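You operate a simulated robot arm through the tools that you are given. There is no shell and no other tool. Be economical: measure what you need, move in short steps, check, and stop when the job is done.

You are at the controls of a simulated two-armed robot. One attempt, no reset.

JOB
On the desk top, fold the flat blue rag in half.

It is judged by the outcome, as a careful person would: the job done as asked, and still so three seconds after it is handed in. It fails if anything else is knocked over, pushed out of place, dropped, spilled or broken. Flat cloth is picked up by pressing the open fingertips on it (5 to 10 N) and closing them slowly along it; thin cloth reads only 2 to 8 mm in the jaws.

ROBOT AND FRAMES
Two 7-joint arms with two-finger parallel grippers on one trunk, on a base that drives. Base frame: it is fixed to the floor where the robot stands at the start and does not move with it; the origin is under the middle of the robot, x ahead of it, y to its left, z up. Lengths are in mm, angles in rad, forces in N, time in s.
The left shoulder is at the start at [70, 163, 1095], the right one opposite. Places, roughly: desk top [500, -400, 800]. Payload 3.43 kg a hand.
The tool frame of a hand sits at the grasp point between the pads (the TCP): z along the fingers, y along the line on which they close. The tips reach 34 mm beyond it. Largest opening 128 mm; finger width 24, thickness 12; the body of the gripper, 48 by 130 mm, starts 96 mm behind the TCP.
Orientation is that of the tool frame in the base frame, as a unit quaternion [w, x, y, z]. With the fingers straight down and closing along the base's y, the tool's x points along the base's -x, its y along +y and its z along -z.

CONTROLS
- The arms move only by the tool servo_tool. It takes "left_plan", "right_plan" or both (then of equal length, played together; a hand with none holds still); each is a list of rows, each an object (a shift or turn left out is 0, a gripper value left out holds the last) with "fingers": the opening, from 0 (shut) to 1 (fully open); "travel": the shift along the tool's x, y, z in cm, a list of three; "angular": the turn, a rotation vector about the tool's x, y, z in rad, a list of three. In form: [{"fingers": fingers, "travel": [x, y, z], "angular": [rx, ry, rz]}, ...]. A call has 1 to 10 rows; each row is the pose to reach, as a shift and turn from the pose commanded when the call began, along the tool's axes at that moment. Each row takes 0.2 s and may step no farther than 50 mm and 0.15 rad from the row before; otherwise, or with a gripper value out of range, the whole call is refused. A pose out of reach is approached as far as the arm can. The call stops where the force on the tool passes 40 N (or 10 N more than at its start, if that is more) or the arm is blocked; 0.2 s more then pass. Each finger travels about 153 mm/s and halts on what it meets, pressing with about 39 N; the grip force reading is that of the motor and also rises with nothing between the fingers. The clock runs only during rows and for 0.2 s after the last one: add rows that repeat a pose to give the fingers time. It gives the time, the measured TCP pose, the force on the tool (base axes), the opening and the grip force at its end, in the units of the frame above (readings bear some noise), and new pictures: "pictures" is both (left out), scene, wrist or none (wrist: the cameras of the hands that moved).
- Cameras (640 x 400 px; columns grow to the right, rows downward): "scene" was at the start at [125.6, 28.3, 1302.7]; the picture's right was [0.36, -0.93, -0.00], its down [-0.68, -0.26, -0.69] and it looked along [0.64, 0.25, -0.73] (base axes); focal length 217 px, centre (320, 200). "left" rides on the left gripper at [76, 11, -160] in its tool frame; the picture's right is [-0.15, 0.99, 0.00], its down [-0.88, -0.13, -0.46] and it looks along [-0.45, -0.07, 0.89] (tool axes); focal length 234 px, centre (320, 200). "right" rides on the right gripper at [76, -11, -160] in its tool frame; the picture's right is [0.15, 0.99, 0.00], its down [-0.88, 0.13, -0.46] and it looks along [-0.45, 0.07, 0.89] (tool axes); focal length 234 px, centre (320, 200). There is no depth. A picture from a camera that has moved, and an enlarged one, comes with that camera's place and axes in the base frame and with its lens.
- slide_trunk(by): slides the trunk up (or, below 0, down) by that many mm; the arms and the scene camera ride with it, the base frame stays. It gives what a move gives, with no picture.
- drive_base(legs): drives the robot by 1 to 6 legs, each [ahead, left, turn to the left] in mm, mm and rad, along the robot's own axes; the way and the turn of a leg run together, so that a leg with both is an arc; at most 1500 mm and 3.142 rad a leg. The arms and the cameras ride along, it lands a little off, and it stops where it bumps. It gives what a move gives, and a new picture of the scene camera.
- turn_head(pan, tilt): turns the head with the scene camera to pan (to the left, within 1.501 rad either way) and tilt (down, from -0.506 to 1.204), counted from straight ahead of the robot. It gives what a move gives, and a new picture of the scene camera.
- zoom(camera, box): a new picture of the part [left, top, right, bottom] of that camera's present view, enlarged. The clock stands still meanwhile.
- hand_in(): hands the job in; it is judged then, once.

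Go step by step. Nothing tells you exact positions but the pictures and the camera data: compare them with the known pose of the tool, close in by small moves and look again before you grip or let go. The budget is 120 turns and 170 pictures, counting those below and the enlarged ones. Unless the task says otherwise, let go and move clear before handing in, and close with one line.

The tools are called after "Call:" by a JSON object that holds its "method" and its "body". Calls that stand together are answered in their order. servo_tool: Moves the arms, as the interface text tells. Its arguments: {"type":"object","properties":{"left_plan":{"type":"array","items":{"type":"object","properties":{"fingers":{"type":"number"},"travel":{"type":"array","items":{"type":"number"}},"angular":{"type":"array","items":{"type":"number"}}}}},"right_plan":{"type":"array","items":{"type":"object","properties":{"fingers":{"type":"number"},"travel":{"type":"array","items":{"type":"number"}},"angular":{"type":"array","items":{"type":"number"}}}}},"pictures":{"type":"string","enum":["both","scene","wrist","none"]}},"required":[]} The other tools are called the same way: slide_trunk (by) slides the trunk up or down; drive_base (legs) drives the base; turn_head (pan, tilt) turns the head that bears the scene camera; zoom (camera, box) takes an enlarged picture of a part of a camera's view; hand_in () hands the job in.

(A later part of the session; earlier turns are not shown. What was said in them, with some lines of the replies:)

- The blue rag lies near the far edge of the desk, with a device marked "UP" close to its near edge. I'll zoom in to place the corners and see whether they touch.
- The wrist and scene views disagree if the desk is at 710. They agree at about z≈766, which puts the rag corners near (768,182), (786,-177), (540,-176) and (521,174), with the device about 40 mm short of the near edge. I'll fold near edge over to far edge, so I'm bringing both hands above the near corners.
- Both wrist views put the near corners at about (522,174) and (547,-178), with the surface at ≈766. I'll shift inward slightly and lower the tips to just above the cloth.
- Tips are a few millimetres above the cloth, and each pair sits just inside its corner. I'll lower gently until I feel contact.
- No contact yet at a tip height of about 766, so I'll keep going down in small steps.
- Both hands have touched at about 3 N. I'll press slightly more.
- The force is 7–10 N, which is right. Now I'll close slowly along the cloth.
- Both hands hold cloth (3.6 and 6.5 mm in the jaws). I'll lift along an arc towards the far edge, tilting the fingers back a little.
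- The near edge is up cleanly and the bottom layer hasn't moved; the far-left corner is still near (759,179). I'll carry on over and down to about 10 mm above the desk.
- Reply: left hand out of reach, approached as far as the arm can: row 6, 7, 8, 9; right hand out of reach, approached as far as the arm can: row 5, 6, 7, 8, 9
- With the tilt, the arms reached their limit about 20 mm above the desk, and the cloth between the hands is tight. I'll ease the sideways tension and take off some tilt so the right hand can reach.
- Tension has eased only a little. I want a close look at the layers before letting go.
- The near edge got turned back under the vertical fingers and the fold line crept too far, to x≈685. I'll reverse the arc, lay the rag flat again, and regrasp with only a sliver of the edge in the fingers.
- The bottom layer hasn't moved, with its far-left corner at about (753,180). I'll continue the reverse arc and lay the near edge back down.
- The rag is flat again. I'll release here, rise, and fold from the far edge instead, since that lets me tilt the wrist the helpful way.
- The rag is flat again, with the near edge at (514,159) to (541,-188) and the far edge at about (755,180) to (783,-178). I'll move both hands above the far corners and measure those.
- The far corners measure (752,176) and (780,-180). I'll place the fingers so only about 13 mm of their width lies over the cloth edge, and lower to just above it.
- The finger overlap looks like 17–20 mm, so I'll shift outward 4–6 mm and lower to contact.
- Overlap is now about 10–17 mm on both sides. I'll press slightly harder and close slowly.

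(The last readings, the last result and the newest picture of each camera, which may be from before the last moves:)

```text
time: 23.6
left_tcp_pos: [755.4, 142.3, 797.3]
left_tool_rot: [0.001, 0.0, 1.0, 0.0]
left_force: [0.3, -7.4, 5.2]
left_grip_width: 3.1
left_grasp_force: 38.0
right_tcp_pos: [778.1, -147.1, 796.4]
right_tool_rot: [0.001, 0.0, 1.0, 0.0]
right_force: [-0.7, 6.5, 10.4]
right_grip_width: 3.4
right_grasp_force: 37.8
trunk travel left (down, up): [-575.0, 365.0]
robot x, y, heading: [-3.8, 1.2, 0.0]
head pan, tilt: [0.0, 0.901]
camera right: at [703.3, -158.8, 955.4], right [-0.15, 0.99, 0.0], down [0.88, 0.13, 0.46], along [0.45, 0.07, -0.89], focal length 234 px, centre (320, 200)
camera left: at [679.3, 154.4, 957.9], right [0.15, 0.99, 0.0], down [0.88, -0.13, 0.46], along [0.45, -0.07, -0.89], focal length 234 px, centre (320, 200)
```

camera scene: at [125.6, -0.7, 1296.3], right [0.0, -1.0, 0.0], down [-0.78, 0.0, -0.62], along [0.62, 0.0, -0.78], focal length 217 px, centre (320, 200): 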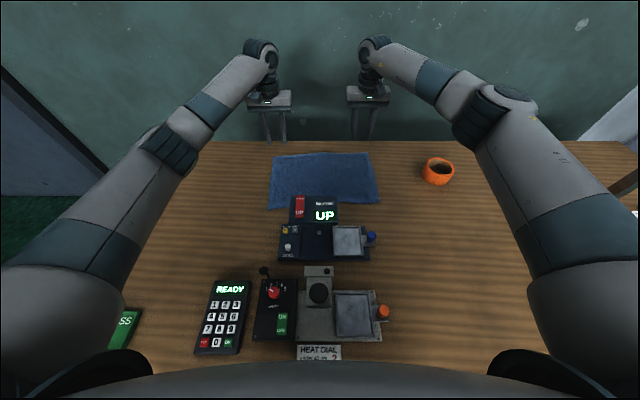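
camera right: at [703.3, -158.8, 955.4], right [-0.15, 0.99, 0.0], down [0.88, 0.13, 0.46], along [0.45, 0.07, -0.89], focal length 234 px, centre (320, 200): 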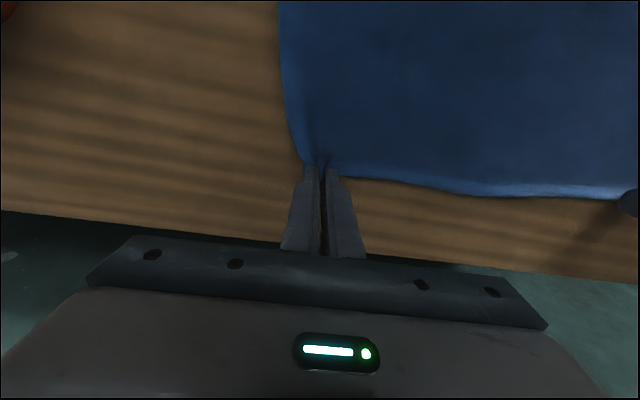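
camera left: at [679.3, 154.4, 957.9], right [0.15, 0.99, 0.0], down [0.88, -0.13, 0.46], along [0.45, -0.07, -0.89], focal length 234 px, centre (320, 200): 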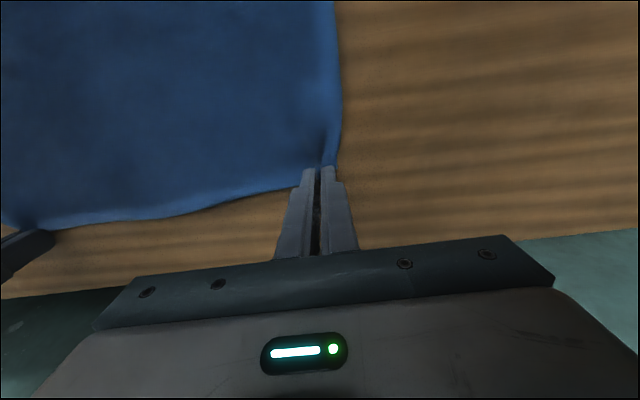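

Both grips hold a small bit of the edge (3.1 and 3.4 mm). Now I'll lift on an arc towards the near side, tilting the fingers forward as I go.

Call:
{"method": "servo_tool", "body": {"left_plan": [{"travel": [0.44, -0.2, -1.83], "angular": [0, -0.08, 0]}, {"travel": [1.23, -0.2, -3.59], "angular": [0, -0.16, 0]}, {"travel": [2.35, -0.3, -5.2], "angular": [0, -0.24, 0]}, {"travel": [3.76, -0.4, -6.64], "angular": [0, -0.32, 0]}, {"travel": [5.43, -0.5, -7.85], "angular": [0, -0.4, 0]}, {"travel": [7.32, -0.6, -8.8], "angular": [0, -0.48, 0]}, {"travel": [9.38, -0.7, -9.44], "angular": [0, -0.56, 0]}, {"travel": [11.53, -0.8, -9.77], "angular": [0, -0.64, 0]}, {"travel": [13.74, -0.8, -9.76], "angular": [0, -0.72, 0]}], "right_plan": [{"travel": [0.44, 0.2, -1.83], "angular": [0, -0.08, 0]}, {"travel": [1.23, 0.2, -3.59], "angular": [0, -0.16, 0]}, {"travel": [2.35, 0.1, -5.2], "angular": [0, -0.24, 0]}, {"travel": [3.76, 0, -6.64], "angular": [0, -0.32, 0]}, {"travel": [5.43, -0.1, -7.85], "angular": [0, -0.4, 0]}, {"travel": [7.32, -0.2, -8.8], "angular": [0, -0.48, 0]}, {"travel": [9.38, -0.3, -9.44], "angular": [0, -0.56, 0]}, {"travel": [11.53, -0.4, -9.77], "angular": [0, -0.64, 0]}, {"travel": [13.74, -0.4, -9.76], "angular": [0, -0.72, 0]}]}}

```text
time: 25.6
left_tcp_pos: [619.1, 136.2, 893.8]
left_tool_rot: [0.353, -0.001, 0.936, 0.0]
left_force: [0.8, -3.8, 0.3]
left_grip_width: 3.3
left_grasp_force: 38.0
right_tcp_pos: [641.6, -150.3, 893.5]
right_tool_rot: [0.354, 0.0, 0.935, 0.0]
right_force: [-1.0, 2.1, -0.3]
right_grip_width: 3.2
right_grasp_force: 37.8
trunk travel left (down, up): [-575.0, 365.0]
robot x, y, heading: [-1.5, -2.2, 0.004]
head pan, tilt: [0.0, 0.901]
camera scene: at [125.7, -0.3, 1296.3], right [0.0, -1.0, 0.0], down [-0.78, 0.0, -0.62], along [0.62, 0.0, -0.78], focal length 217 px, centre (320, 200)
camera right: at [480.4, -161.9, 962.2], right [-0.11, 0.99, -0.1], down [0.36, 0.13, 0.92], along [0.93, 0.07, -0.37], focal length 234 px, centre (320, 200)
camera left: at [455.5, 146.4, 964.4], right [0.11, 0.99, 0.1], down [0.36, -0.13, 0.92], along [0.93, -0.07, -0.37], focal length 234 px, centre (320, 200)
```

scene: 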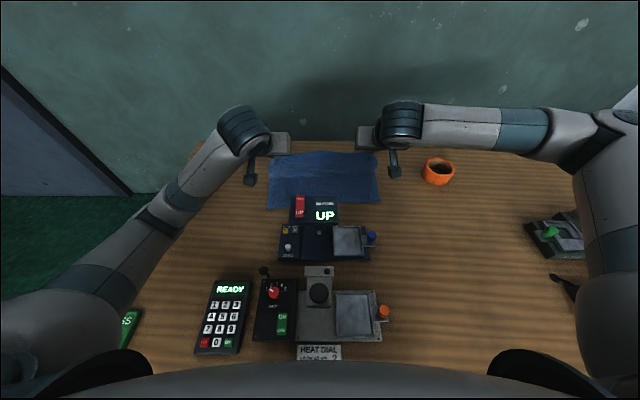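
right: 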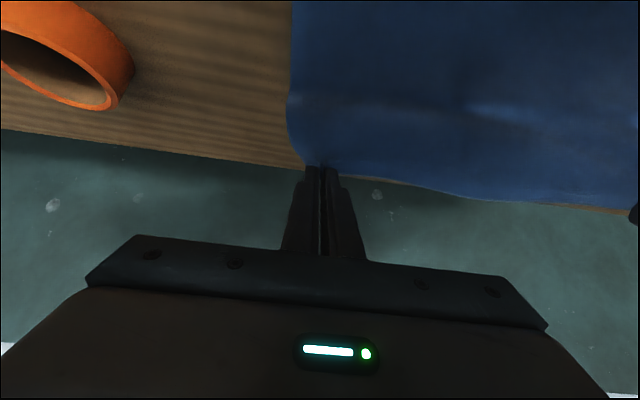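
left: 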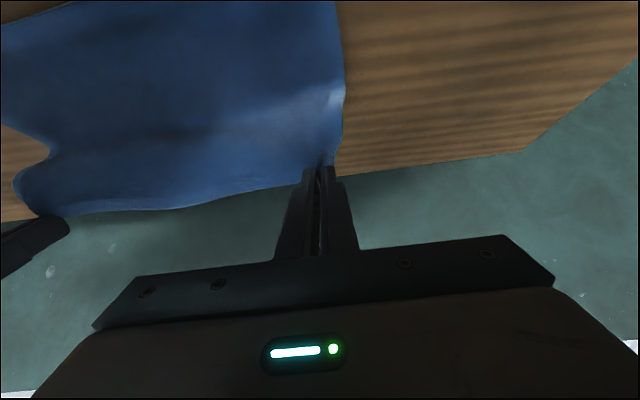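

The far edge is up and following well, with only about 3 N on each hand. I'll carry on over and down towards the near edge.

Call:
{"method": "servo_tool", "body": {"left_plan": [{"travel": [1.28, 0, -1.12], "angular": [0, -0.01, 0]}, {"travel": [2.61, -0.1, -2.02], "angular": [0, -0.02, 0]}, {"travel": [3.93, -0.2, -2.65], "angular": [0, -0.03, 0]}, {"travel": [5.37, -0.3, -2.98], "angular": [0, -0.04, 0]}, {"travel": [6.8, -0.4, -3.17], "angular": [0, -0.05, 0]}, {"travel": [8.21, -0.5, -3.07], "angular": [0, -0.06, 0]}, {"travel": [9.55, -0.6, -2.91], "angular": [0, -0.07, 0]}, {"travel": [10.67, -0.6, -2.7], "angular": [0, -0.08, 0]}, {"travel": [11.77, -0.6, -2.34], "angular": [0, -0.08, 0]}, {"travel": [12.73, -0.6, -1.85], "angular": [0, -0.08, 0]}], "right_plan": [{"travel": [1.28, 0, -1.12], "angular": [0, -0.01, 0]}, {"travel": [2.61, -0.1, -2.02], "angular": [0, -0.02, 0]}, {"travel": [3.93, -0.2, -2.65], "angular": [0, -0.03, 0]}, {"travel": [5.37, -0.3, -2.98], "angular": [0, -0.04, 0]}, {"travel": [6.8, -0.4, -3.17], "angular": [0, -0.05, 0]}, {"travel": [8.21, -0.5, -3.07], "angular": [0, -0.06, 0]}, {"travel": [9.55, -0.6, -2.91], "angular": [0, -0.07, 0]}, {"travel": [10.67, -0.6, -2.7], "angular": [0, -0.08, 0]}, {"travel": [11.77, -0.6, -2.34], "angular": [0, -0.08, 0]}, {"travel": [12.73, -0.6, -1.85], "angular": [0, -0.08, 0]}]}}

```text
time: 27.8
left_tcp_pos: [511.3, 129.5, 823.1]
left_tool_rot: [0.39, -0.001, 0.921, 0.001]
left_force: [0.4, -2.7, 0.5]
left_grip_width: 3.2
left_grasp_force: 37.6
right_tcp_pos: [533.7, -157.5, 821.7]
right_tool_rot: [0.39, 0.0, 0.921, 0.0]
right_force: [-0.9, 3.9, -0.1]
right_grip_width: 3.2
right_grasp_force: 37.3
trunk travel left (down, up): [-575.0, 365.0]
robot x, y, heading: [-1.0, -0.4, 0.0]
head pan, tilt: [0.0, 0.901]
camera scene: at [126.4, -0.4, 1296.2], right [0.0, -1.0, 0.0], down [-0.78, 0.0, -0.62], along [0.62, 0.0, -0.78], focal length 217 px, centre (320, 200)
camera right: at [367.7, -169.2, 878.1], right [-0.1, 0.99, -0.11], down [0.29, 0.13, 0.95], along [0.95, 0.07, -0.3], focal length 234 px, centre (320, 200)
camera left: at [343.3, 140.4, 880.7], right [0.1, 0.99, 0.1], down [0.29, -0.13, 0.95], along [0.95, -0.07, -0.3], focal length 234 px, centre (320, 200)
```

scene: 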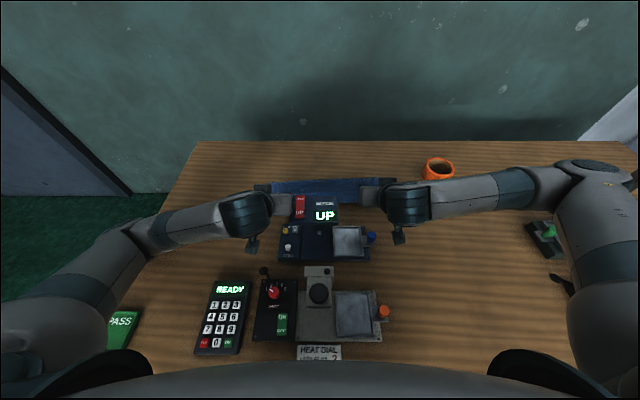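
right: 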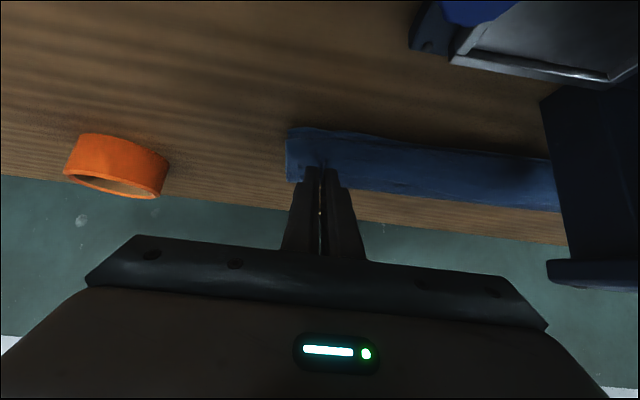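
left: 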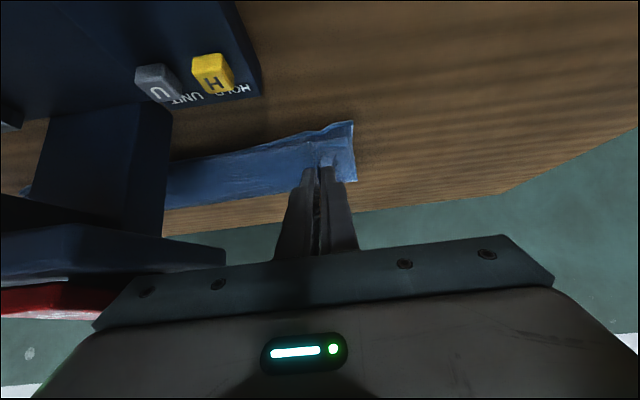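

The top layer is over, with the fold line at about x≈646, where it should be. The UP panel is tall (about z 864) and the left gripper body is close above it. So I'll tilt back up to lift the body clear before lowering.

Call:
{"method": "servo_tool", "body": {"left_plan": [{"travel": [0, 0, 0], "angular": [0, 0.13, 0]}, {"travel": [0, 0, 0], "angular": [0, 0.25, 0]}, {"travel": [0.3, 0, 0.5], "angular": [0, 0.25, 0]}, {"travel": [0.6, 0, 1.0], "angular": [0, 0.25, 0]}, {"travel": [0.8, 0, 1.47], "angular": [0, 0.25, 0]}], "right_plan": [{"travel": [0, 0, 0], "angular": [0, 0.13, 0]}, {"travel": [0, 0, 0], "angular": [0, 0.25, 0]}, {"travel": [0.3, 0, 0.5], "angular": [0, 0.25, 0]}, {"travel": [0.6, 0, 1.0], "angular": [0, 0.25, 0]}, {"travel": [0.8, 0, 1.47], "angular": [0, 0.25, 0]}], "pictures": "both"}}

Call:
{"method": "zoom", "body": {"camera": "scene", "box": [230, 150, 422, 270]}}

```text
time: 29.0
left_tcp_pos: [516.9, 128.5, 806.5]
left_tool_rot: [0.271, 0.0, 0.963, 0.001]
left_force: [-0.4, -4.9, 1.9]
left_grip_width: 3.5
left_grasp_force: 37.7
right_tcp_pos: [537.9, -157.7, 807.0]
right_tool_rot: [0.272, 0.0, 0.962, 0.0]
right_force: [-1.2, 4.5, 1.1]
right_grip_width: 3.4
right_grasp_force: 37.9
trunk travel left (down, up): [-575.0, 365.0]
robot x, y, heading: [-1.4, 4.5, -0.001]
head pan, tilt: [0.0, 0.901]
camera scene: at [126.1, -0.5, 1296.3], right [0.0, -1.0, 0.0], down [-0.78, 0.0, -0.62], along [0.62, 0.0, -0.78], focal length 217 px, centre (320, 200)
camera right: at [391.5, -169.5, 903.0], right [-0.12, 0.99, -0.08], down [0.51, 0.13, 0.85], along [0.85, 0.07, -0.52], focal length 234 px, centre (320, 200)
camera left: at [368.1, 141.1, 904.8], right [0.12, 0.99, 0.08], down [0.51, -0.13, 0.85], along [0.85, -0.07, -0.52], focal length 234 px, centre (320, 200)
```

scene: 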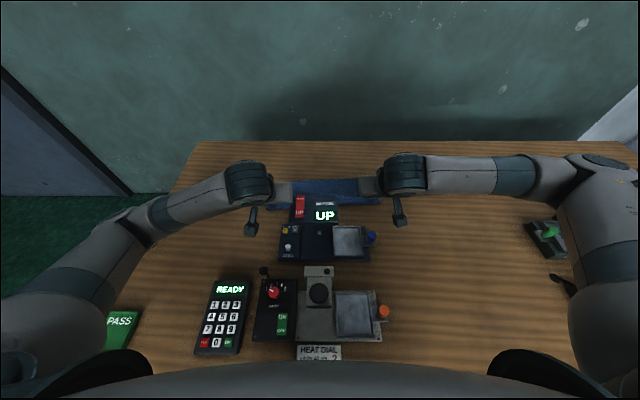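
right: 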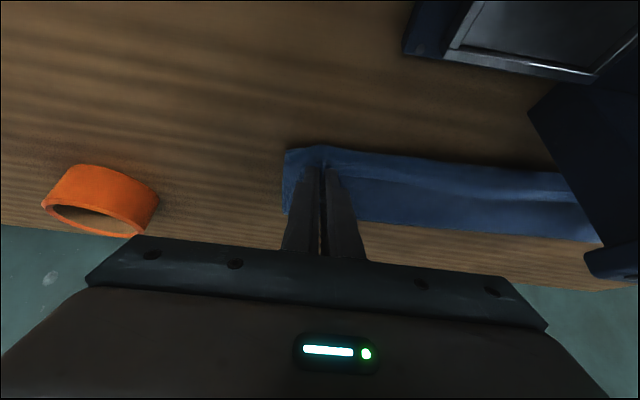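
left: 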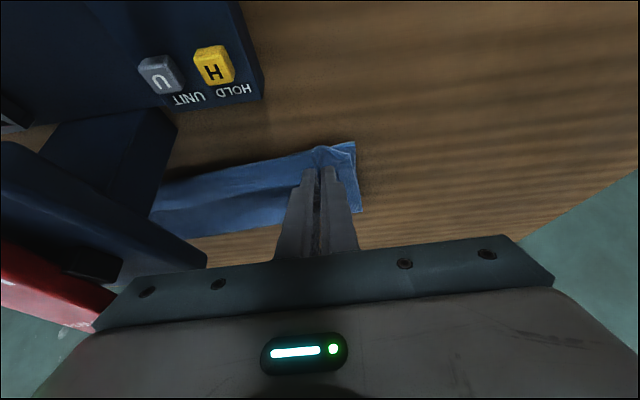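

```text
3.33 times, centred on (326, 210) of scene
camera zoom: at [126.1, -0.5, 1296.3], right [0.0, -1.0, 0.0], down [-0.78, 0.0, -0.62], along [0.62, 0.0, -0.78], focal length 724 px, centre (300, 167)
```

zoom: 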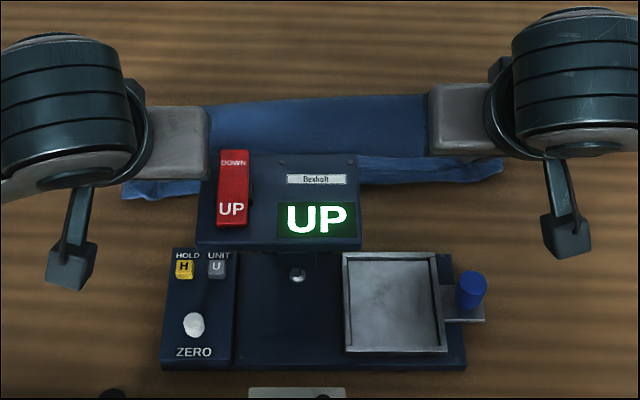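

The tips rest just above the stacked layers (about 2 N). I'll open gently and rise straight up.

Call:
{"method": "servo_tool", "body": {"left_plan": [{"fingers": 0.05}, {"fingers": 0.1}, {"fingers": 0.16}, {"fingers": 0.16}, {"fingers": 0.16, "travel": [-0.52, 0, -0.85]}, {"fingers": 0.16, "travel": [-1.5, 0, -2.5]}, {"fingers": 0.16, "travel": [-3.14, 0, -5.1]}, {"fingers": 0.16, "travel": [-5, 0, -8.1]}, {"travel": [-5, 0, -8.1]}], "right_plan": [{"fingers": 0.05}, {"fingers": 0.1}, {"fingers": 0.16}, {"fingers": 0.16}, {"fingers": 0.16, "travel": [-0.52, 0, -0.85]}, {"fingers": 0.16, "travel": [-1.5, 0, -2.5]}, {"fingers": 0.16, "travel": [-3.14, 0, -5.1]}, {"fingers": 0.16, "travel": [-5, 0, -8.1]}, {"travel": [-5, 0, -8.1]}]}}

```text
time: 31.0
left_tcp_pos: [517.7, 129.9, 902.9]
left_tool_rot: [0.27, 0.0, 0.963, 0.001]
left_force: [0.9, -0.3, 0.3]
left_grip_width: 20.7
left_grasp_force: 0.0
right_tcp_pos: [540.8, -155.8, 901.7]
right_tool_rot: [0.271, 0.0, 0.963, 0.001]
right_force: [-0.9, -0.2, 0.4]
right_grip_width: 20.5
right_grasp_force: 0.1
trunk travel left (down, up): [-575.0, 365.0]
robot x, y, heading: [-1.5, 0.1, -0.0]
head pan, tilt: [0.0, 0.901]
camera scene: at [126.9, -0.4, 1296.0], right [0.0, -1.0, 0.0], down [-0.78, 0.0, -0.62], along [0.62, 0.0, -0.78], focal length 217 px, centre (320, 200)
camera right: at [393.9, -168.4, 997.2], right [-0.13, 0.99, -0.08], down [0.51, 0.13, 0.85], along [0.85, 0.07, -0.52], focal length 234 px, centre (320, 200)
camera left: at [369.9, 141.7, 999.8], right [0.12, 0.99, 0.08], down [0.51, -0.13, 0.85], along [0.85, -0.07, -0.52], focal length 234 px, centre (320, 200)
```

scene: 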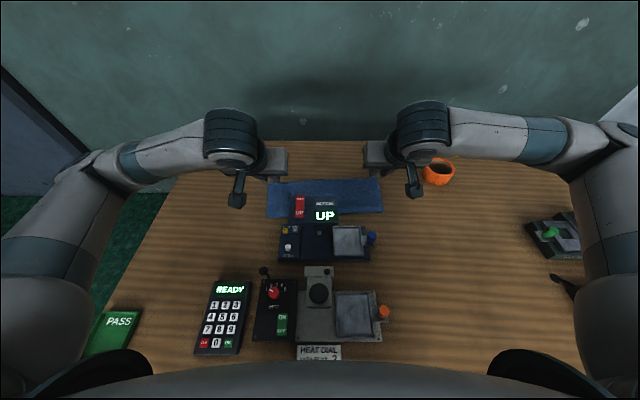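
right: 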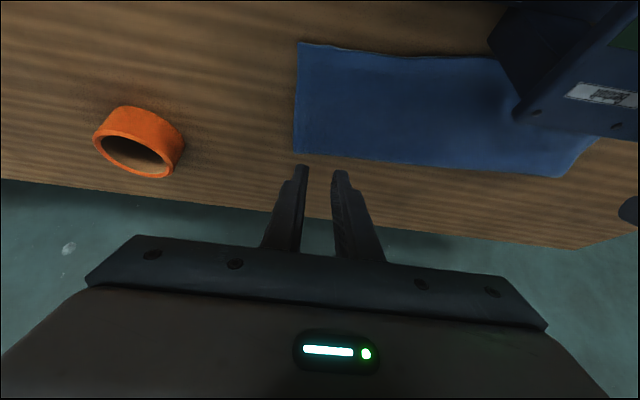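
left: 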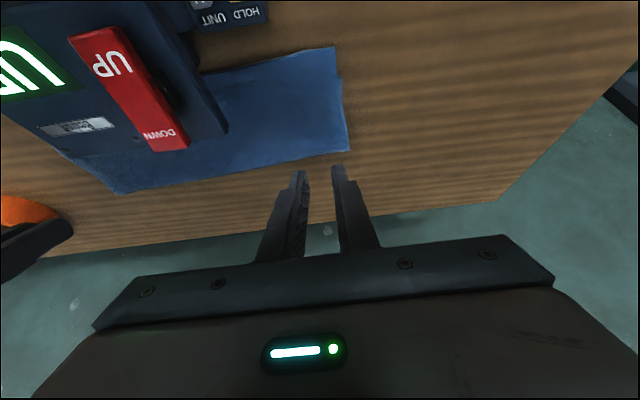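

The rag now looks neatly folded and flat. I'll look closely to check the layers line up.

Call:
{"method": "zoom", "body": {"camera": "right", "box": [270, 20, 620, 200]}}

Call:
{"method": "zoom", "body": {"camera": "left", "box": [60, 30, 380, 210]}}

Call:
{"method": "zoom", "body": {"camera": "scene", "box": [250, 160, 394, 250]}}

```text
1.83 times, centred on (445, 110) of right
camera zoom: at [393.9, -168.4, 997.2], right [-0.13, 0.99, -0.08], down [0.51, 0.13, 0.85], along [0.85, 0.07, -0.52], focal length 428 px, centre (91, 365)
```

zoom: 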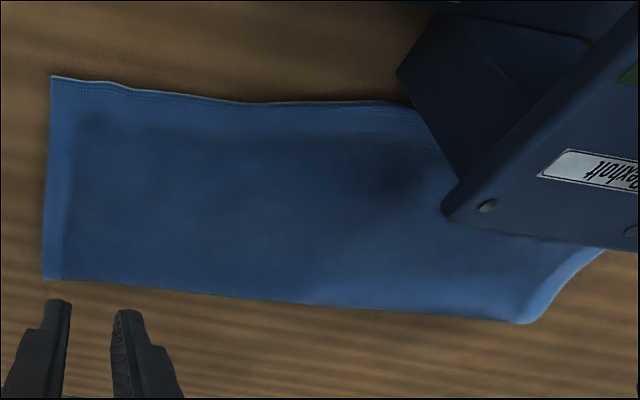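

```text
2.00 times, centred on (220, 120) of left
camera zoom: at [369.9, 141.7, 999.8], right [0.12, 0.99, 0.08], down [0.51, -0.13, 0.85], along [0.85, -0.07, -0.52], focal length 468 px, centre (520, 360)
```

zoom: 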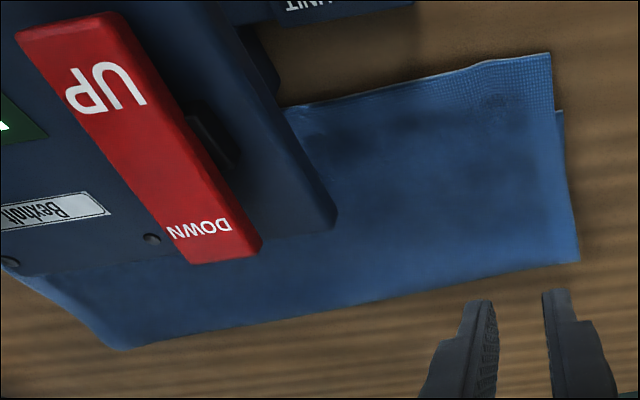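

```text
4.44 times, centred on (322, 205) of scene
camera zoom: at [126.9, -0.4, 1296.0], right [0.0, -1.0, 0.0], down [-0.78, 0.0, -0.62], along [0.62, 0.0, -0.78], focal length 966 px, centre (311, 178)
```

zoom: 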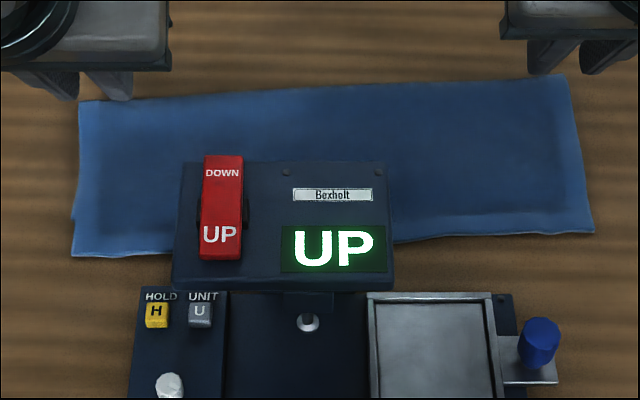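

The rag is folded flat, but the top layer overshoots the bottom near edge by about 30–40 mm (top edge at x≈483–502, bottom at 514–541). I'll regrip the overhanging edge of the top layer only, lift it, and lay it back on the bottom edge.

Call:
{"method": "servo_tool", "body": {"left_plan": [{"fingers": 0.32, "travel": [0, 0, 0], "angular": [0, 0.13, 0]}, {"travel": [1, -0.2, 0.3], "angular": [0, 0.27, 0]}, {"travel": [2, -0.4, 0.7], "angular": [0, 0.41, 0]}, {"travel": [3.5, -0.6, 1.2], "angular": [0, 0.55, 0]}, {"travel": [4.82, -0.6, 1.74], "angular": [0, 0.55, 0]}, {"travel": [4.82, -0.6, 1.74], "angular": [0, 0.55, 0]}], "right_plan": [{"fingers": 0.32, "travel": [0, 0, 0], "angular": [0, 0.13, 0]}, {"travel": [1, 0, 0.2], "angular": [0, 0.27, 0]}, {"travel": [2, 0, 0.5], "angular": [0, 0.41, 0]}, {"travel": [3.8, -0.1, 0.8], "angular": [0, 0.55, 0]}, {"travel": [5.45, -0.1, 1.24], "angular": [0, 0.55, 0]}, {"travel": [5.45, -0.1, 1.24], "angular": [0, 0.55, 0]}], "pictures": "wrist"}}

```text
time: 32.4
left_tcp_pos: [485.6, 124.0, 861.0]
left_tool_rot: [-0.001, 0.0, 1.0, 0.0]
left_force: [0.4, 0.1, 0.1]
left_grip_width: 41.0
left_grasp_force: 0.1
right_tcp_pos: [499.2, -157.7, 861.1]
right_tool_rot: [-0.001, 0.0, 1.0, 0.0]
right_force: [0.7, -0.5, 0.4]
right_grip_width: 41.0
right_grasp_force: 0.1
trunk travel left (down, up): [-575.0, 365.0]
robot x, y, heading: [1.2, -2.8, 0.0]
head pan, tilt: [0.0, 0.901]
camera right: at [425.3, -169.8, 1021.3], right [-0.15, 0.99, 0.0], down [0.88, 0.13, 0.45], along [0.45, 0.07, -0.89], focal length 234 px, centre (320, 200)
camera left: at [409.5, 135.7, 1022.6], right [0.15, 0.99, 0.0], down [0.88, -0.13, 0.45], along [0.45, -0.07, -0.89], focal length 234 px, centre (320, 200)
```

right: 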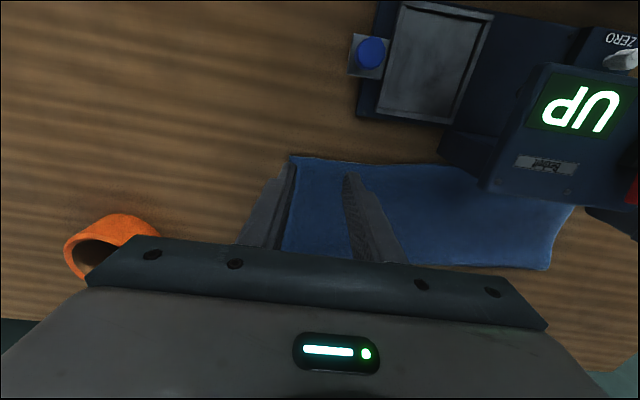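
left: 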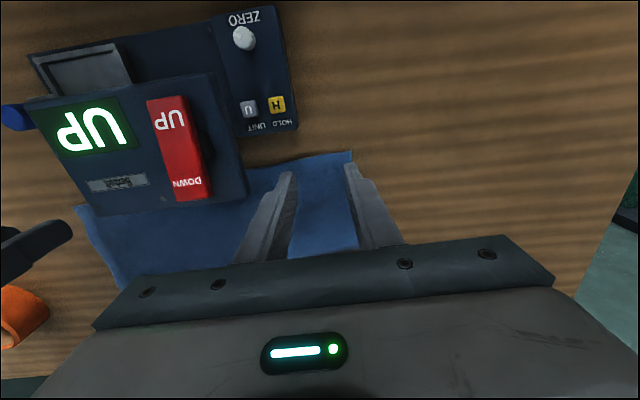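

The top edge is at about (485,159) to (505,-190). I'll nudge 3–6 mm inward for a sure overlap and lower to just above contact.

Call:
{"method": "servo_tool", "body": {"left_plan": [{"travel": [-0.3, 0, 2.5]}, {"travel": [-0.3, 0, 4.5]}, {"travel": [-0.3, 0, 5.8]}, {"travel": [-0.3, 0, 6.2]}, {"travel": [-0.3, 0, 6.2]}], "right_plan": [{"travel": [-0.7, 0, 2.5]}, {"travel": [-0.7, 0, 4.5]}, {"travel": [-0.7, 0, 5.8]}, {"travel": [-0.7, 0, 6.2]}, {"travel": [-0.7, 0, 6.2]}], "pictures": "wrist"}}

```text
time: 33.6
left_tcp_pos: [488.9, 122.4, 799.6]
left_tool_rot: [0.0, 0.0, 1.0, 0.0]
left_force: [0.5, 0.5, 0.1]
left_grip_width: 40.9
left_grasp_force: 0.1
right_tcp_pos: [506.8, -158.3, 800.8]
right_tool_rot: [0.0, -0.001, 1.0, 0.0]
right_force: [-0.5, 0.0, -0.2]
right_grip_width: 40.7
right_grasp_force: 0.1
trunk travel left (down, up): [-575.0, 365.0]
robot x, y, heading: [3.1, 1.8, -0.001]
head pan, tilt: [0.0, 0.901]
camera right: at [431.7, -170.0, 958.9], right [-0.15, 0.99, 0.0], down [0.88, 0.13, 0.46], along [0.45, 0.07, -0.89], focal length 234 px, centre (320, 200)
camera left: at [412.3, 134.5, 960.7], right [0.15, 0.99, 0.0], down [0.88, -0.13, 0.46], along [0.45, -0.07, -0.89], focal length 234 px, centre (320, 200)
```

right: 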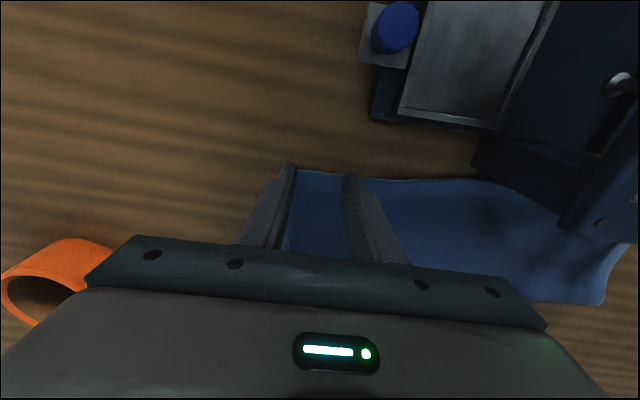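
left: 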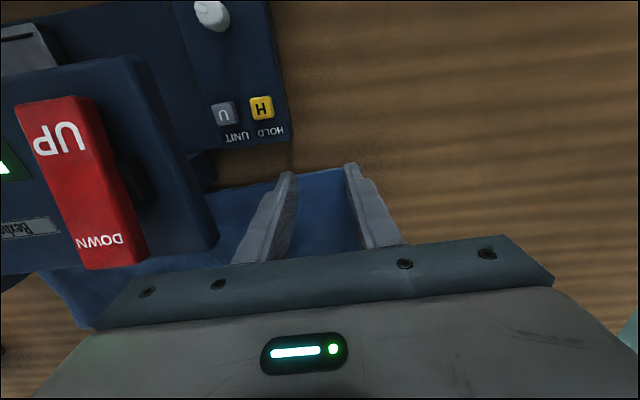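

The fingertips overlap about 14 mm of the single top layer on both sides. I'll press and close slowly.

Call:
{"method": "servo_tool", "body": {"left_plan": [{"travel": [0, 0, 0.2]}, {"travel": [0, 0, 0.35]}, {"fingers": 0.27, "travel": [0, 0, 0.38]}, {"fingers": 0.22, "travel": [0, 0, 0.38]}, {"fingers": 0.17, "travel": [0, 0, 0.38]}, {"fingers": 0.12, "travel": [0, 0, 0.38]}, {"fingers": 0.07, "travel": [0, 0, 0.38]}, {"fingers": 0.02, "travel": [0, 0, 0.38]}, {"fingers": 0.0, "travel": [0, 0, 0.38]}, {"fingers": 0.0, "travel": [0, 0, 0.38]}], "right_plan": [{"travel": [0, 0, 0.2]}, {"travel": [0, 0, 0.4]}, {"fingers": 0.27, "travel": [0, 0, 0.45]}, {"fingers": 0.22, "travel": [0, 0, 0.45]}, {"fingers": 0.17, "travel": [0, 0, 0.45]}, {"fingers": 0.12, "travel": [0, 0, 0.45]}, {"fingers": 0.07, "travel": [0, 0, 0.45]}, {"fingers": 0.02, "travel": [0, 0, 0.45]}, {"fingers": 0.0, "travel": [0, 0, 0.45]}, {"fingers": 0.0, "travel": [0, 0, 0.45]}], "pictures": "wrist"}}

```text
time: 35.8
left_tcp_pos: [487.1, 123.3, 796.2]
left_tool_rot: [0.001, 0.0, 1.0, -0.001]
left_force: [-0.2, 0.1, 7.1]
left_grip_width: 0.0
left_grasp_force: 32.6
right_tcp_pos: [504.9, -158.9, 796.7]
right_tool_rot: [0.001, -0.001, 1.0, 0.0]
right_force: [1.3, 0.7, 13.9]
right_grip_width: 3.8
right_grasp_force: 38.6
trunk travel left (down, up): [-575.0, 365.0]
robot x, y, heading: [-3.7, -0.4, -0.002]
head pan, tilt: [0.0, 0.901]
camera right: at [430.9, -170.2, 955.5], right [-0.15, 0.99, 0.0], down [0.88, 0.13, 0.46], along [0.45, 0.07, -0.89], focal length 234 px, centre (320, 200)
camera left: at [410.9, 135.9, 958.1], right [0.15, 0.99, 0.0], down [0.88, -0.13, 0.46], along [0.45, -0.07, -0.89], focal length 234 px, centre (320, 200)
```

right: 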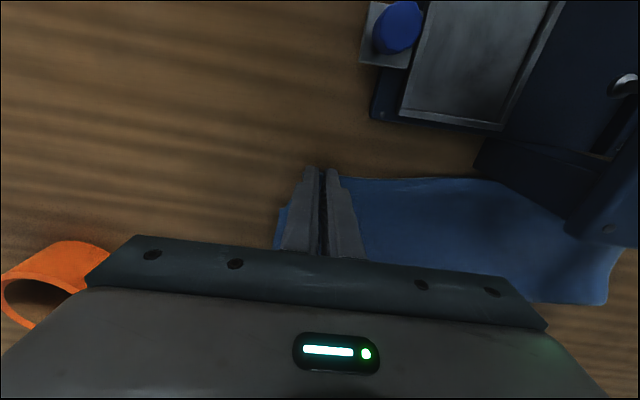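
left: 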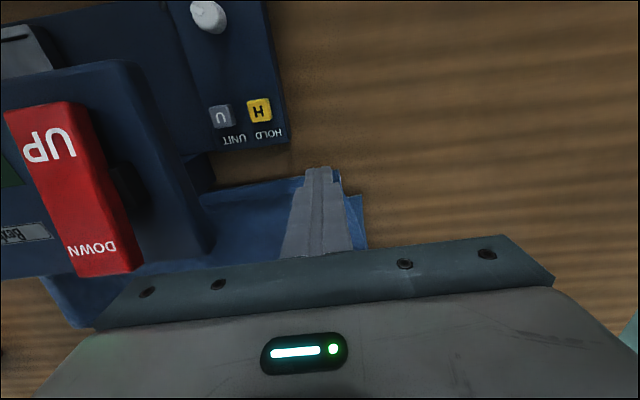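

The right hand has cloth, but the left closed empty. I'll raise the left, reopen and try again.

Call:
{"method": "servo_tool", "body": {"left_plan": [{"fingers": 0.05, "travel": [0, 0, -0.5]}, {"fingers": 0.32, "travel": [0, 0, -2]}, {"travel": [0, 0, -3]}, {"travel": [0, 0, -3]}], "pictures": "wrist"}}

```text
time: 36.8
left_tcp_pos: [486.7, 122.4, 825.7]
left_tool_rot: [0.0, 0.0, 1.0, 0.0]
left_force: [0.3, 0.3, -0.1]
left_grip_width: 40.8
left_grasp_force: 0.0
right_tcp_pos: [505.0, -159.2, 796.0]
right_tool_rot: [0.001, 0.0, 1.0, -0.001]
right_force: [0.6, -2.0, 16.4]
right_grip_width: 4.0
right_grasp_force: 38.1
trunk travel left (down, up): [-575.0, 365.0]
robot x, y, heading: [0.7, 1.1, -0.001]
head pan, tilt: [0.0, 0.901]
camera left: at [410.5, 135.4, 987.6], right [0.15, 0.99, 0.0], down [0.88, -0.13, 0.46], along [0.45, -0.07, -0.89], focal length 234 px, centre (320, 200)
```

left: 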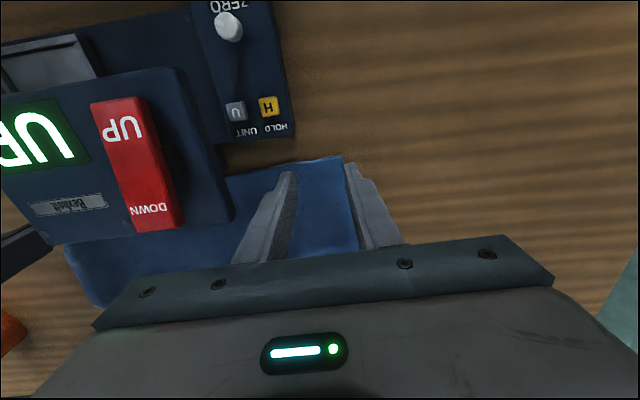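

The left corner of the top layer moved in to about y=146, so the outer finger was off the cloth. I'll shift inward and use a smaller opening.

Call:
{"method": "servo_tool", "body": {"left_plan": [{"fingers": 0.22, "travel": [-0.1, -0.7, 0]}, {"travel": [-0.1, -0.7, 1.5]}, {"travel": [-0.1, -0.7, 2.6]}, {"travel": [-0.1, -0.7, 2.9]}, {"travel": [-0.1, -0.7, 3.1]}, {"travel": [-0.1, -0.7, 3.1]}], "pictures": "wrist"}}

```text
time: 38.2
left_tcp_pos: [488.6, 117.1, 796.2]
left_tool_rot: [0.002, -0.001, 1.0, -0.001]
left_force: [1.2, 4.7, 21.6]
left_grip_width: 28.5
left_grasp_force: 0.1
right_tcp_pos: [506.0, -158.4, 795.8]
right_tool_rot: [0.0, 0.001, 1.0, 0.0]
right_force: [2.9, -0.5, 11.7]
right_grip_width: 3.7
right_grasp_force: 38.6
trunk travel left (down, up): [-575.0, 365.0]
robot x, y, heading: [-2.1, -1.7, -0.0]
head pan, tilt: [0.0, 0.901]
camera left: at [411.4, 128.0, 957.2], right [0.14, 0.99, 0.0], down [0.88, -0.13, 0.46], along [0.45, -0.07, -0.89], focal length 234 px, centre (320, 200)
```

left: 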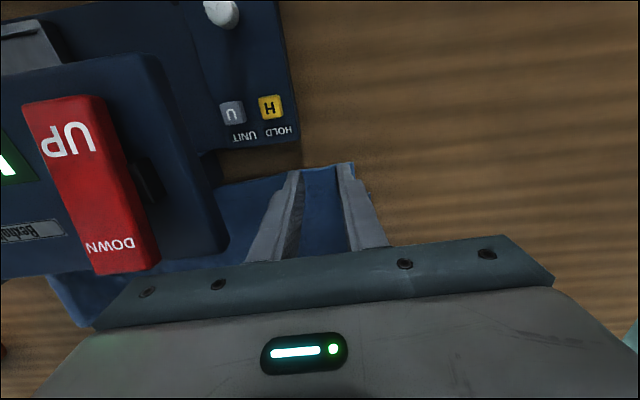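

Force is 21 N, which is too much. I'll back off about 1 mm and close slowly.

Call:
{"method": "servo_tool", "body": {"left_plan": [{"travel": [0, 0, -0.1]}, {"fingers": 0.19, "travel": [0, 0, -0.1]}, {"fingers": 0.16, "travel": [0, 0, -0.1]}, {"fingers": 0.13, "travel": [0, 0, -0.1]}, {"fingers": 0.1, "travel": [0, 0, -0.1]}, {"fingers": 0.07, "travel": [0, 0, -0.1]}, {"fingers": 0.04, "travel": [0, 0, -0.1]}, {"fingers": 0.0, "travel": [0, 0, -0.1]}, {"fingers": 0.0, "travel": [0, 0, -0.1]}], "pictures": "wrist"}}

```text
time: 40.2
left_tcp_pos: [487.3, 115.7, 797.2]
left_tool_rot: [0.001, 0.0, 1.0, 0.0]
left_force: [9.8, -4.6, 14.3]
left_grip_width: 3.7
left_grasp_force: 37.8
right_tcp_pos: [504.8, -157.3, 797.6]
right_tool_rot: [0.001, 0.0, 1.0, -0.001]
right_force: [-1.9, 3.3, 17.8]
right_grip_width: 3.7
right_grasp_force: 38.1
trunk travel left (down, up): [-575.0, 365.0]
robot x, y, heading: [2.9, 0.5, 0.002]
head pan, tilt: [0.0, 0.901]
camera left: at [411.5, 127.5, 957.6], right [0.15, 0.99, 0.0], down [0.88, -0.13, 0.46], along [0.45, -0.07, -0.89], focal length 234 px, centre (320, 200)
```

left: 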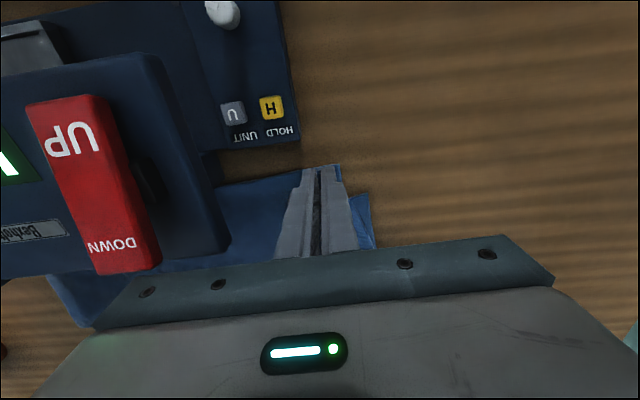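

Both hands now hold the top edge (3.7 mm each). I'll lift it back up to vertical over the true midline.

Call:
{"method": "servo_tool", "body": {"left_plan": [{"travel": [-0.5, 0.1, -1.8]}, {"travel": [-1.5, 0.3, -3.6]}, {"travel": [-3.0, 0.5, -5.4]}, {"travel": [-5.0, 0.7, -7.2]}, {"travel": [-7.3, 0.9, -8.7]}, {"travel": [-9.7, 1.1, -9.9]}, {"travel": [-12.1, 1.2, -10.8]}, {"travel": [-14.5, 1.2, -11.3]}, {"travel": [-16.5, 1.2, -11.5]}], "right_plan": [{"travel": [-0.5, 0.1, -1.8]}, {"travel": [-1.5, 0.2, -3.6]}, {"travel": [-3.0, 0.2, -5.4]}, {"travel": [-5.0, 0.2, -7.2]}, {"travel": [-7.3, 0.2, -8.7]}, {"travel": [-9.7, 0.2, -9.9]}, {"travel": [-12.1, 0.2, -10.8]}, {"travel": [-14.5, 0.2, -11.3]}, {"travel": [-16.5, 0.2, -11.5]}]}}

```text
time: 42.2
left_tcp_pos: [654.1, 127.8, 912.3]
left_tool_rot: [-0.001, 0.001, 1.0, 0.0]
left_force: [1.0, -15.1, -0.1]
left_grip_width: 3.5
left_grasp_force: 38.3
right_tcp_pos: [672.0, -155.0, 910.2]
right_tool_rot: [0.0, -0.001, 1.0, 0.0]
right_force: [-0.5, 14.4, -0.1]
right_grip_width: 3.7
right_grasp_force: 37.9
trunk travel left (down, up): [-575.0, 365.0]
robot x, y, heading: [-0.4, -3.2, -0.0]
head pan, tilt: [0.0, 0.901]
camera scene: at [127.3, -0.3, 1296.0], right [0.0, -1.0, 0.0], down [-0.78, 0.0, -0.62], along [0.62, 0.0, -0.78], focal length 217 px, centre (320, 200)
camera right: at [597.7, -168.0, 1069.4], right [-0.15, 0.99, 0.0], down [0.88, 0.13, 0.46], along [0.45, 0.07, -0.89], focal length 234 px, centre (320, 200)
camera left: at [578.8, 139.8, 1072.9], right [0.15, 0.99, 0.0], down [0.88, -0.13, 0.45], along [0.45, -0.07, -0.89], focal length 234 px, centre (320, 200)
```

scene: 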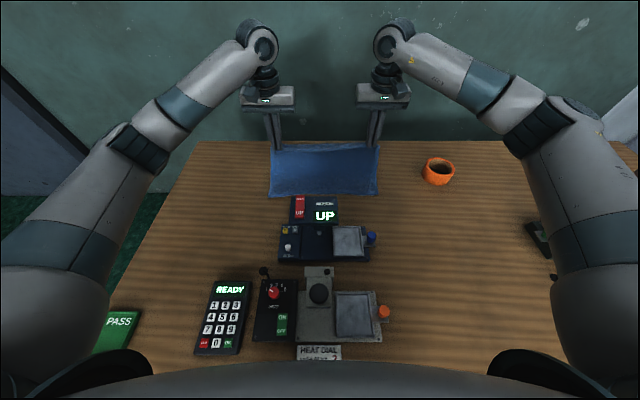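
right: 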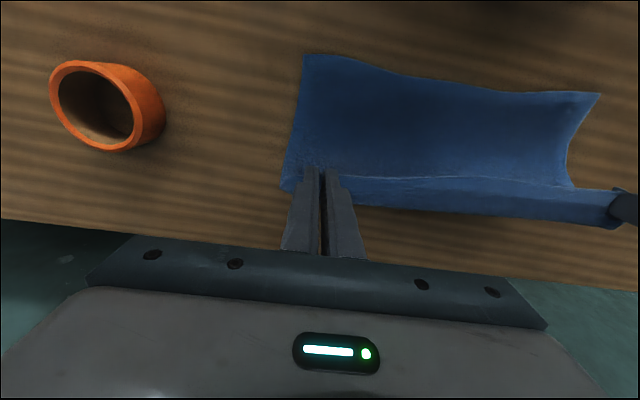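
left: 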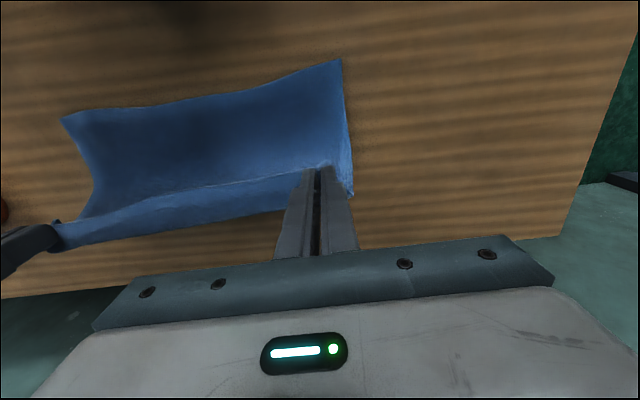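

With the edge up I can see that the bottom layer has moved forward as a whole, and its near edge is now at about (562,166) to (575,-188). I'll lay the top edge down exactly there.

Call:
{"method": "servo_tool", "body": {"left_plan": [{"travel": [1.1, 0, 0.4]}, {"travel": [2.2, 0, 1.0]}, {"travel": [4.2, 0.1, 2.3]}, {"travel": [6.0, 0.1, 4.1]}, {"travel": [7.2, 0.1, 5.9]}, {"travel": [8.0, 0.1, 7.7]}, {"travel": [8.3, 0.1, 9.0]}], "right_plan": [{"travel": [1.2, 0.1, 0.4]}, {"travel": [2.5, 0.2, 1.0]}, {"travel": [4.7, 0.3, 2.3]}, {"travel": [6.6, 0.4, 4.1]}, {"travel": [8.0, 0.5, 5.9]}, {"travel": [9.0, 0.5, 7.7]}, {"travel": [9.4, 0.5, 9.0]}]}}

```text
time: 43.8
left_tcp_pos: [572.8, 127.1, 820.0]
left_tool_rot: [0.0, 0.0, 1.0, 0.0]
left_force: [1.0, -11.0, 0.0]
left_grip_width: 3.4
left_grasp_force: 38.0
right_tcp_pos: [578.4, -151.8, 822.3]
right_tool_rot: [0.0, 0.0, 1.0, 0.001]
right_force: [-0.5, 10.7, -0.5]
right_grip_width: 3.4
right_grasp_force: 38.4
trunk travel left (down, up): [-575.0, 365.0]
robot x, y, heading: [1.1, 0.7, 0.0]
head pan, tilt: [0.0, 0.901]
camera scene: at [126.8, -0.4, 1296.2], right [0.0, -1.0, 0.0], down [-0.78, 0.0, -0.62], along [0.62, 0.0, -0.78], focal length 217 px, centre (320, 200)
camera right: at [503.3, -165.2, 980.8], right [-0.15, 0.99, 0.0], down [0.88, 0.13, 0.46], along [0.45, 0.07, -0.89], focal length 234 px, centre (320, 200)
camera left: at [495.4, 140.3, 982.0], right [0.15, 0.99, 0.0], down [0.88, -0.13, 0.46], along [0.45, -0.07, -0.89], focal length 234 px, centre (320, 200)
```

scene: 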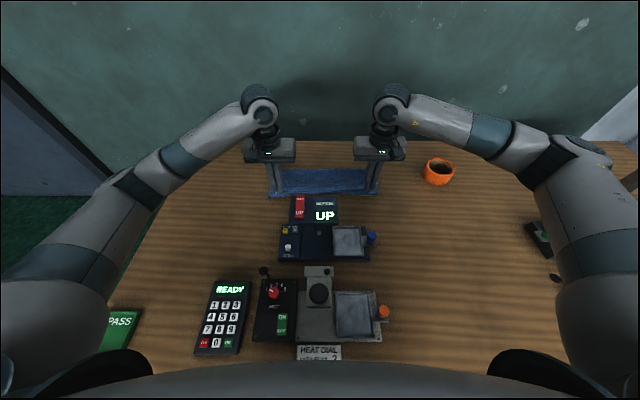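
right: 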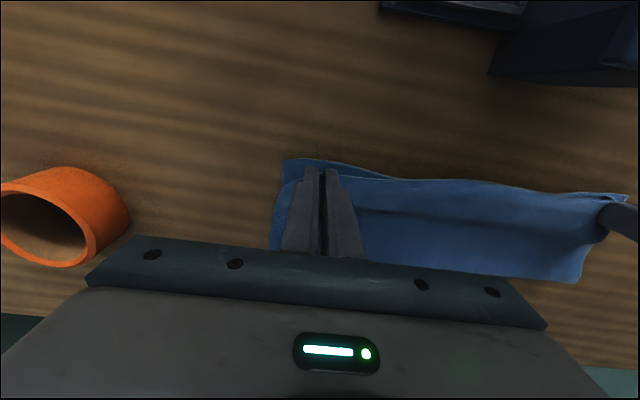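
left: 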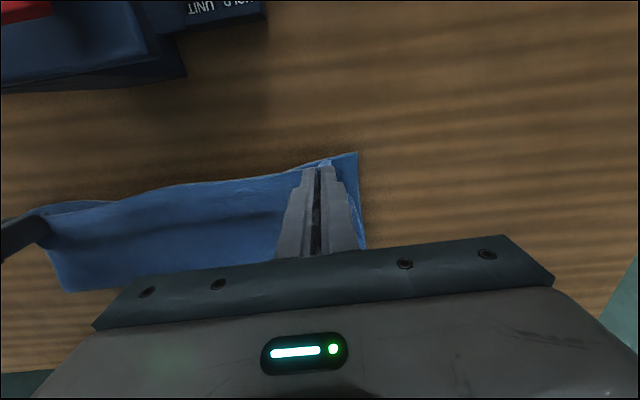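

The bottom edge hasn't moved, at (562,165) to (575,-188), and the top edge hangs right above it. I'll lower the last 15 mm and release.

Call:
{"method": "servo_tool", "body": {"left_plan": [{"travel": [0.2, -0.1, 0.8]}, {"travel": [0.3, -0.2, 1.6]}, {"travel": [0.3, -0.2, 1.6]}, {"fingers": 0.05, "travel": [0.3, -0.2, 1.6]}, {"fingers": 0.1, "travel": [0.3, -0.2, 1.6]}, {"fingers": 0.16, "travel": [0.3, -0.2, 1.6]}, {"fingers": 0.16, "travel": [0.3, -0.2, 0]}, {"travel": [0.3, -0.2, -3]}, {"travel": [0.3, -0.2, -7]}, {"travel": [0.3, -0.2, -11]}], "right_plan": [{"travel": [0.0, 0.1, 0.8]}, {"travel": [0.0, 0.2, 1.7]}, {"travel": [0.0, 0.2, 1.7]}, {"fingers": 0.05, "travel": [0.0, 0.2, 1.7]}, {"fingers": 0.1, "travel": [0.0, 0.2, 1.7]}, {"fingers": 0.16, "travel": [0.0, 0.2, 1.7]}, {"fingers": 0.16, "travel": [0.0, 0.2, 0]}, {"travel": [0.0, 0.2, -3]}, {"travel": [0.0, 0.2, -7]}, {"travel": [0.0, 0.2, -11]}]}}

Call:
{"method": "zoom", "body": {"camera": "scene", "box": [250, 140, 394, 230]}}

```text
time: 46.0
left_tcp_pos: [564.4, 127.1, 930.0]
left_tool_rot: [0.0, 0.0, 1.0, 0.0]
left_force: [-0.1, 0.3, 0.1]
left_grip_width: 20.4
left_grasp_force: 0.1
right_tcp_pos: [577.9, -149.7, 932.0]
right_tool_rot: [0.001, 0.0, 1.0, 0.0]
right_force: [-0.5, -0.5, 0.0]
right_grip_width: 20.6
right_grasp_force: 0.1
trunk travel left (down, up): [-575.0, 365.0]
robot x, y, heading: [1.9, -1.3, -0.004]
head pan, tilt: [0.0, 0.901]
camera scene: at [125.4, -0.5, 1296.1], right [0.0, -1.0, 0.0], down [-0.78, 0.0, -0.62], along [0.62, 0.0, -0.78], focal length 217 px, centre (320, 200)
camera right: at [502.6, -162.5, 1091.2], right [-0.15, 0.99, 0.0], down [0.88, 0.13, 0.46], along [0.45, 0.07, -0.89], focal length 234 px, centre (320, 200)
camera left: at [488.7, 139.0, 1091.3], right [0.15, 0.99, 0.0], down [0.88, -0.13, 0.46], along [0.45, -0.07, -0.89], focal length 234 px, centre (320, 200)
```

scene: 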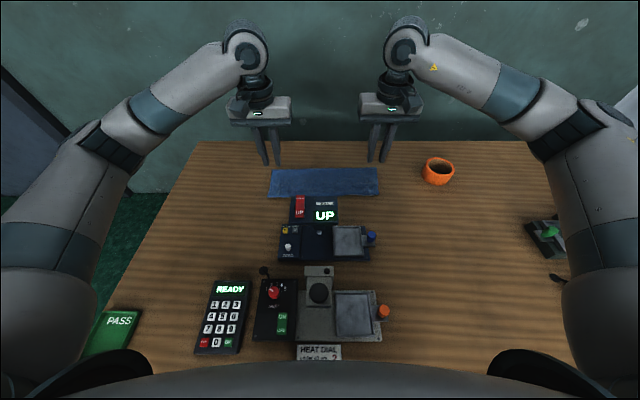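
right: 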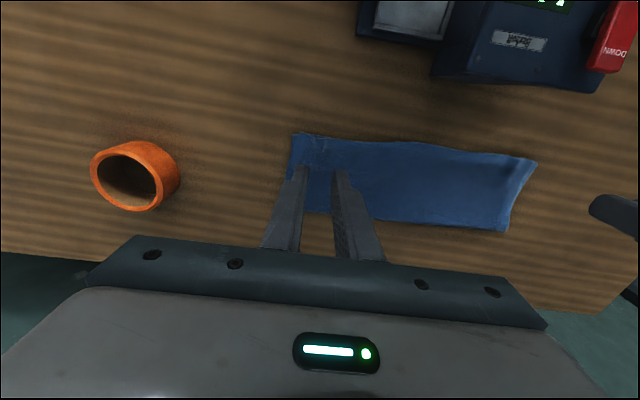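
left: 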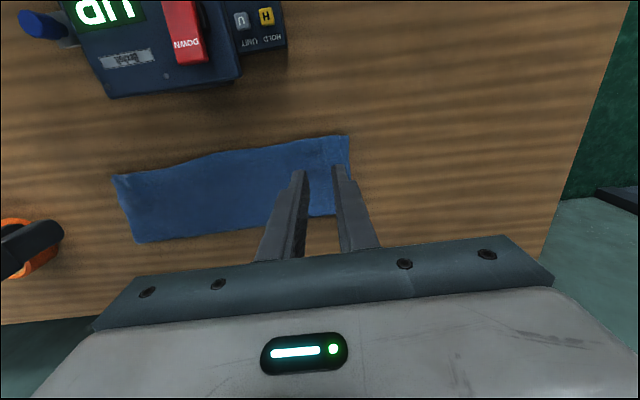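

```text
4.44 times, centred on (322, 185) of scene
camera zoom: at [125.4, -0.5, 1296.1], right [0.0, -1.0, 0.0], down [-0.78, 0.0, -0.62], along [0.62, 0.0, -0.78], focal length 966 px, centre (311, 267)
```

zoom: 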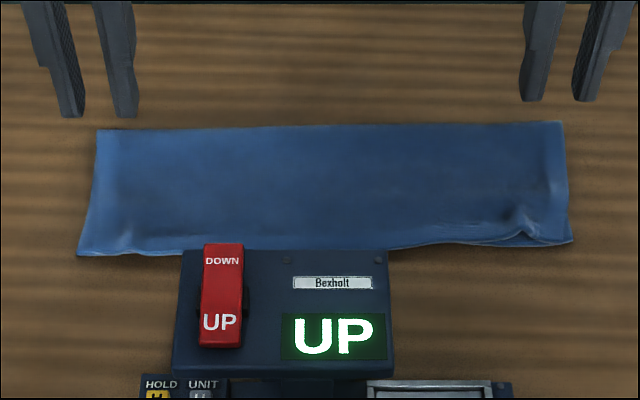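

The edges now look aligned, with the fold at x≈686–691 and the near edge at 562–575. That is about half the rag's length. One close check before I finish.

Call:
{"method": "zoom", "body": {"camera": "right", "box": [270, 110, 560, 260]}}

Call:
{"method": "zoom", "body": {"camera": "left", "box": [90, 115, 380, 265]}}

```text
2.21 times, centred on (415, 185) of right
camera zoom: at [502.6, -162.5, 1091.2], right [-0.15, 0.99, 0.0], down [0.88, 0.13, 0.46], along [0.45, 0.07, -0.89], focal length 517 px, centre (110, 233)
```

zoom: 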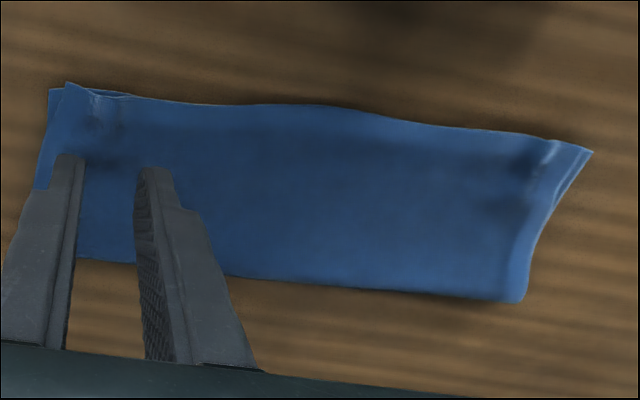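

```text
2.21 times, centred on (235, 190) of left
camera zoom: at [488.7, 139.0, 1091.3], right [0.15, 0.99, 0.0], down [0.88, -0.13, 0.46], along [0.45, -0.07, -0.89], focal length 517 px, centre (508, 222)
```

zoom: 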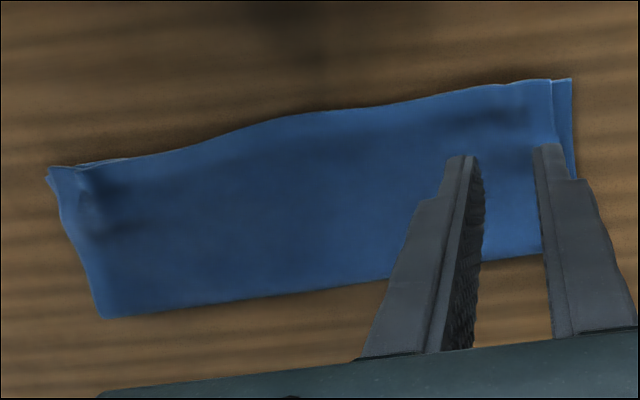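

The layers match within about 10 mm, the rag lies flat, both hands are clear and nothing else has moved, so I'm handing in.

Call:
{"method": "hand_in", "body": {}}

```text
The job is handed in.
```

The blue rag is folded in half on the desk top and lies flat, with its edges lined up to within about 10 mm; it ended up about 40 mm further back than it started, and nothing else was disturbed.
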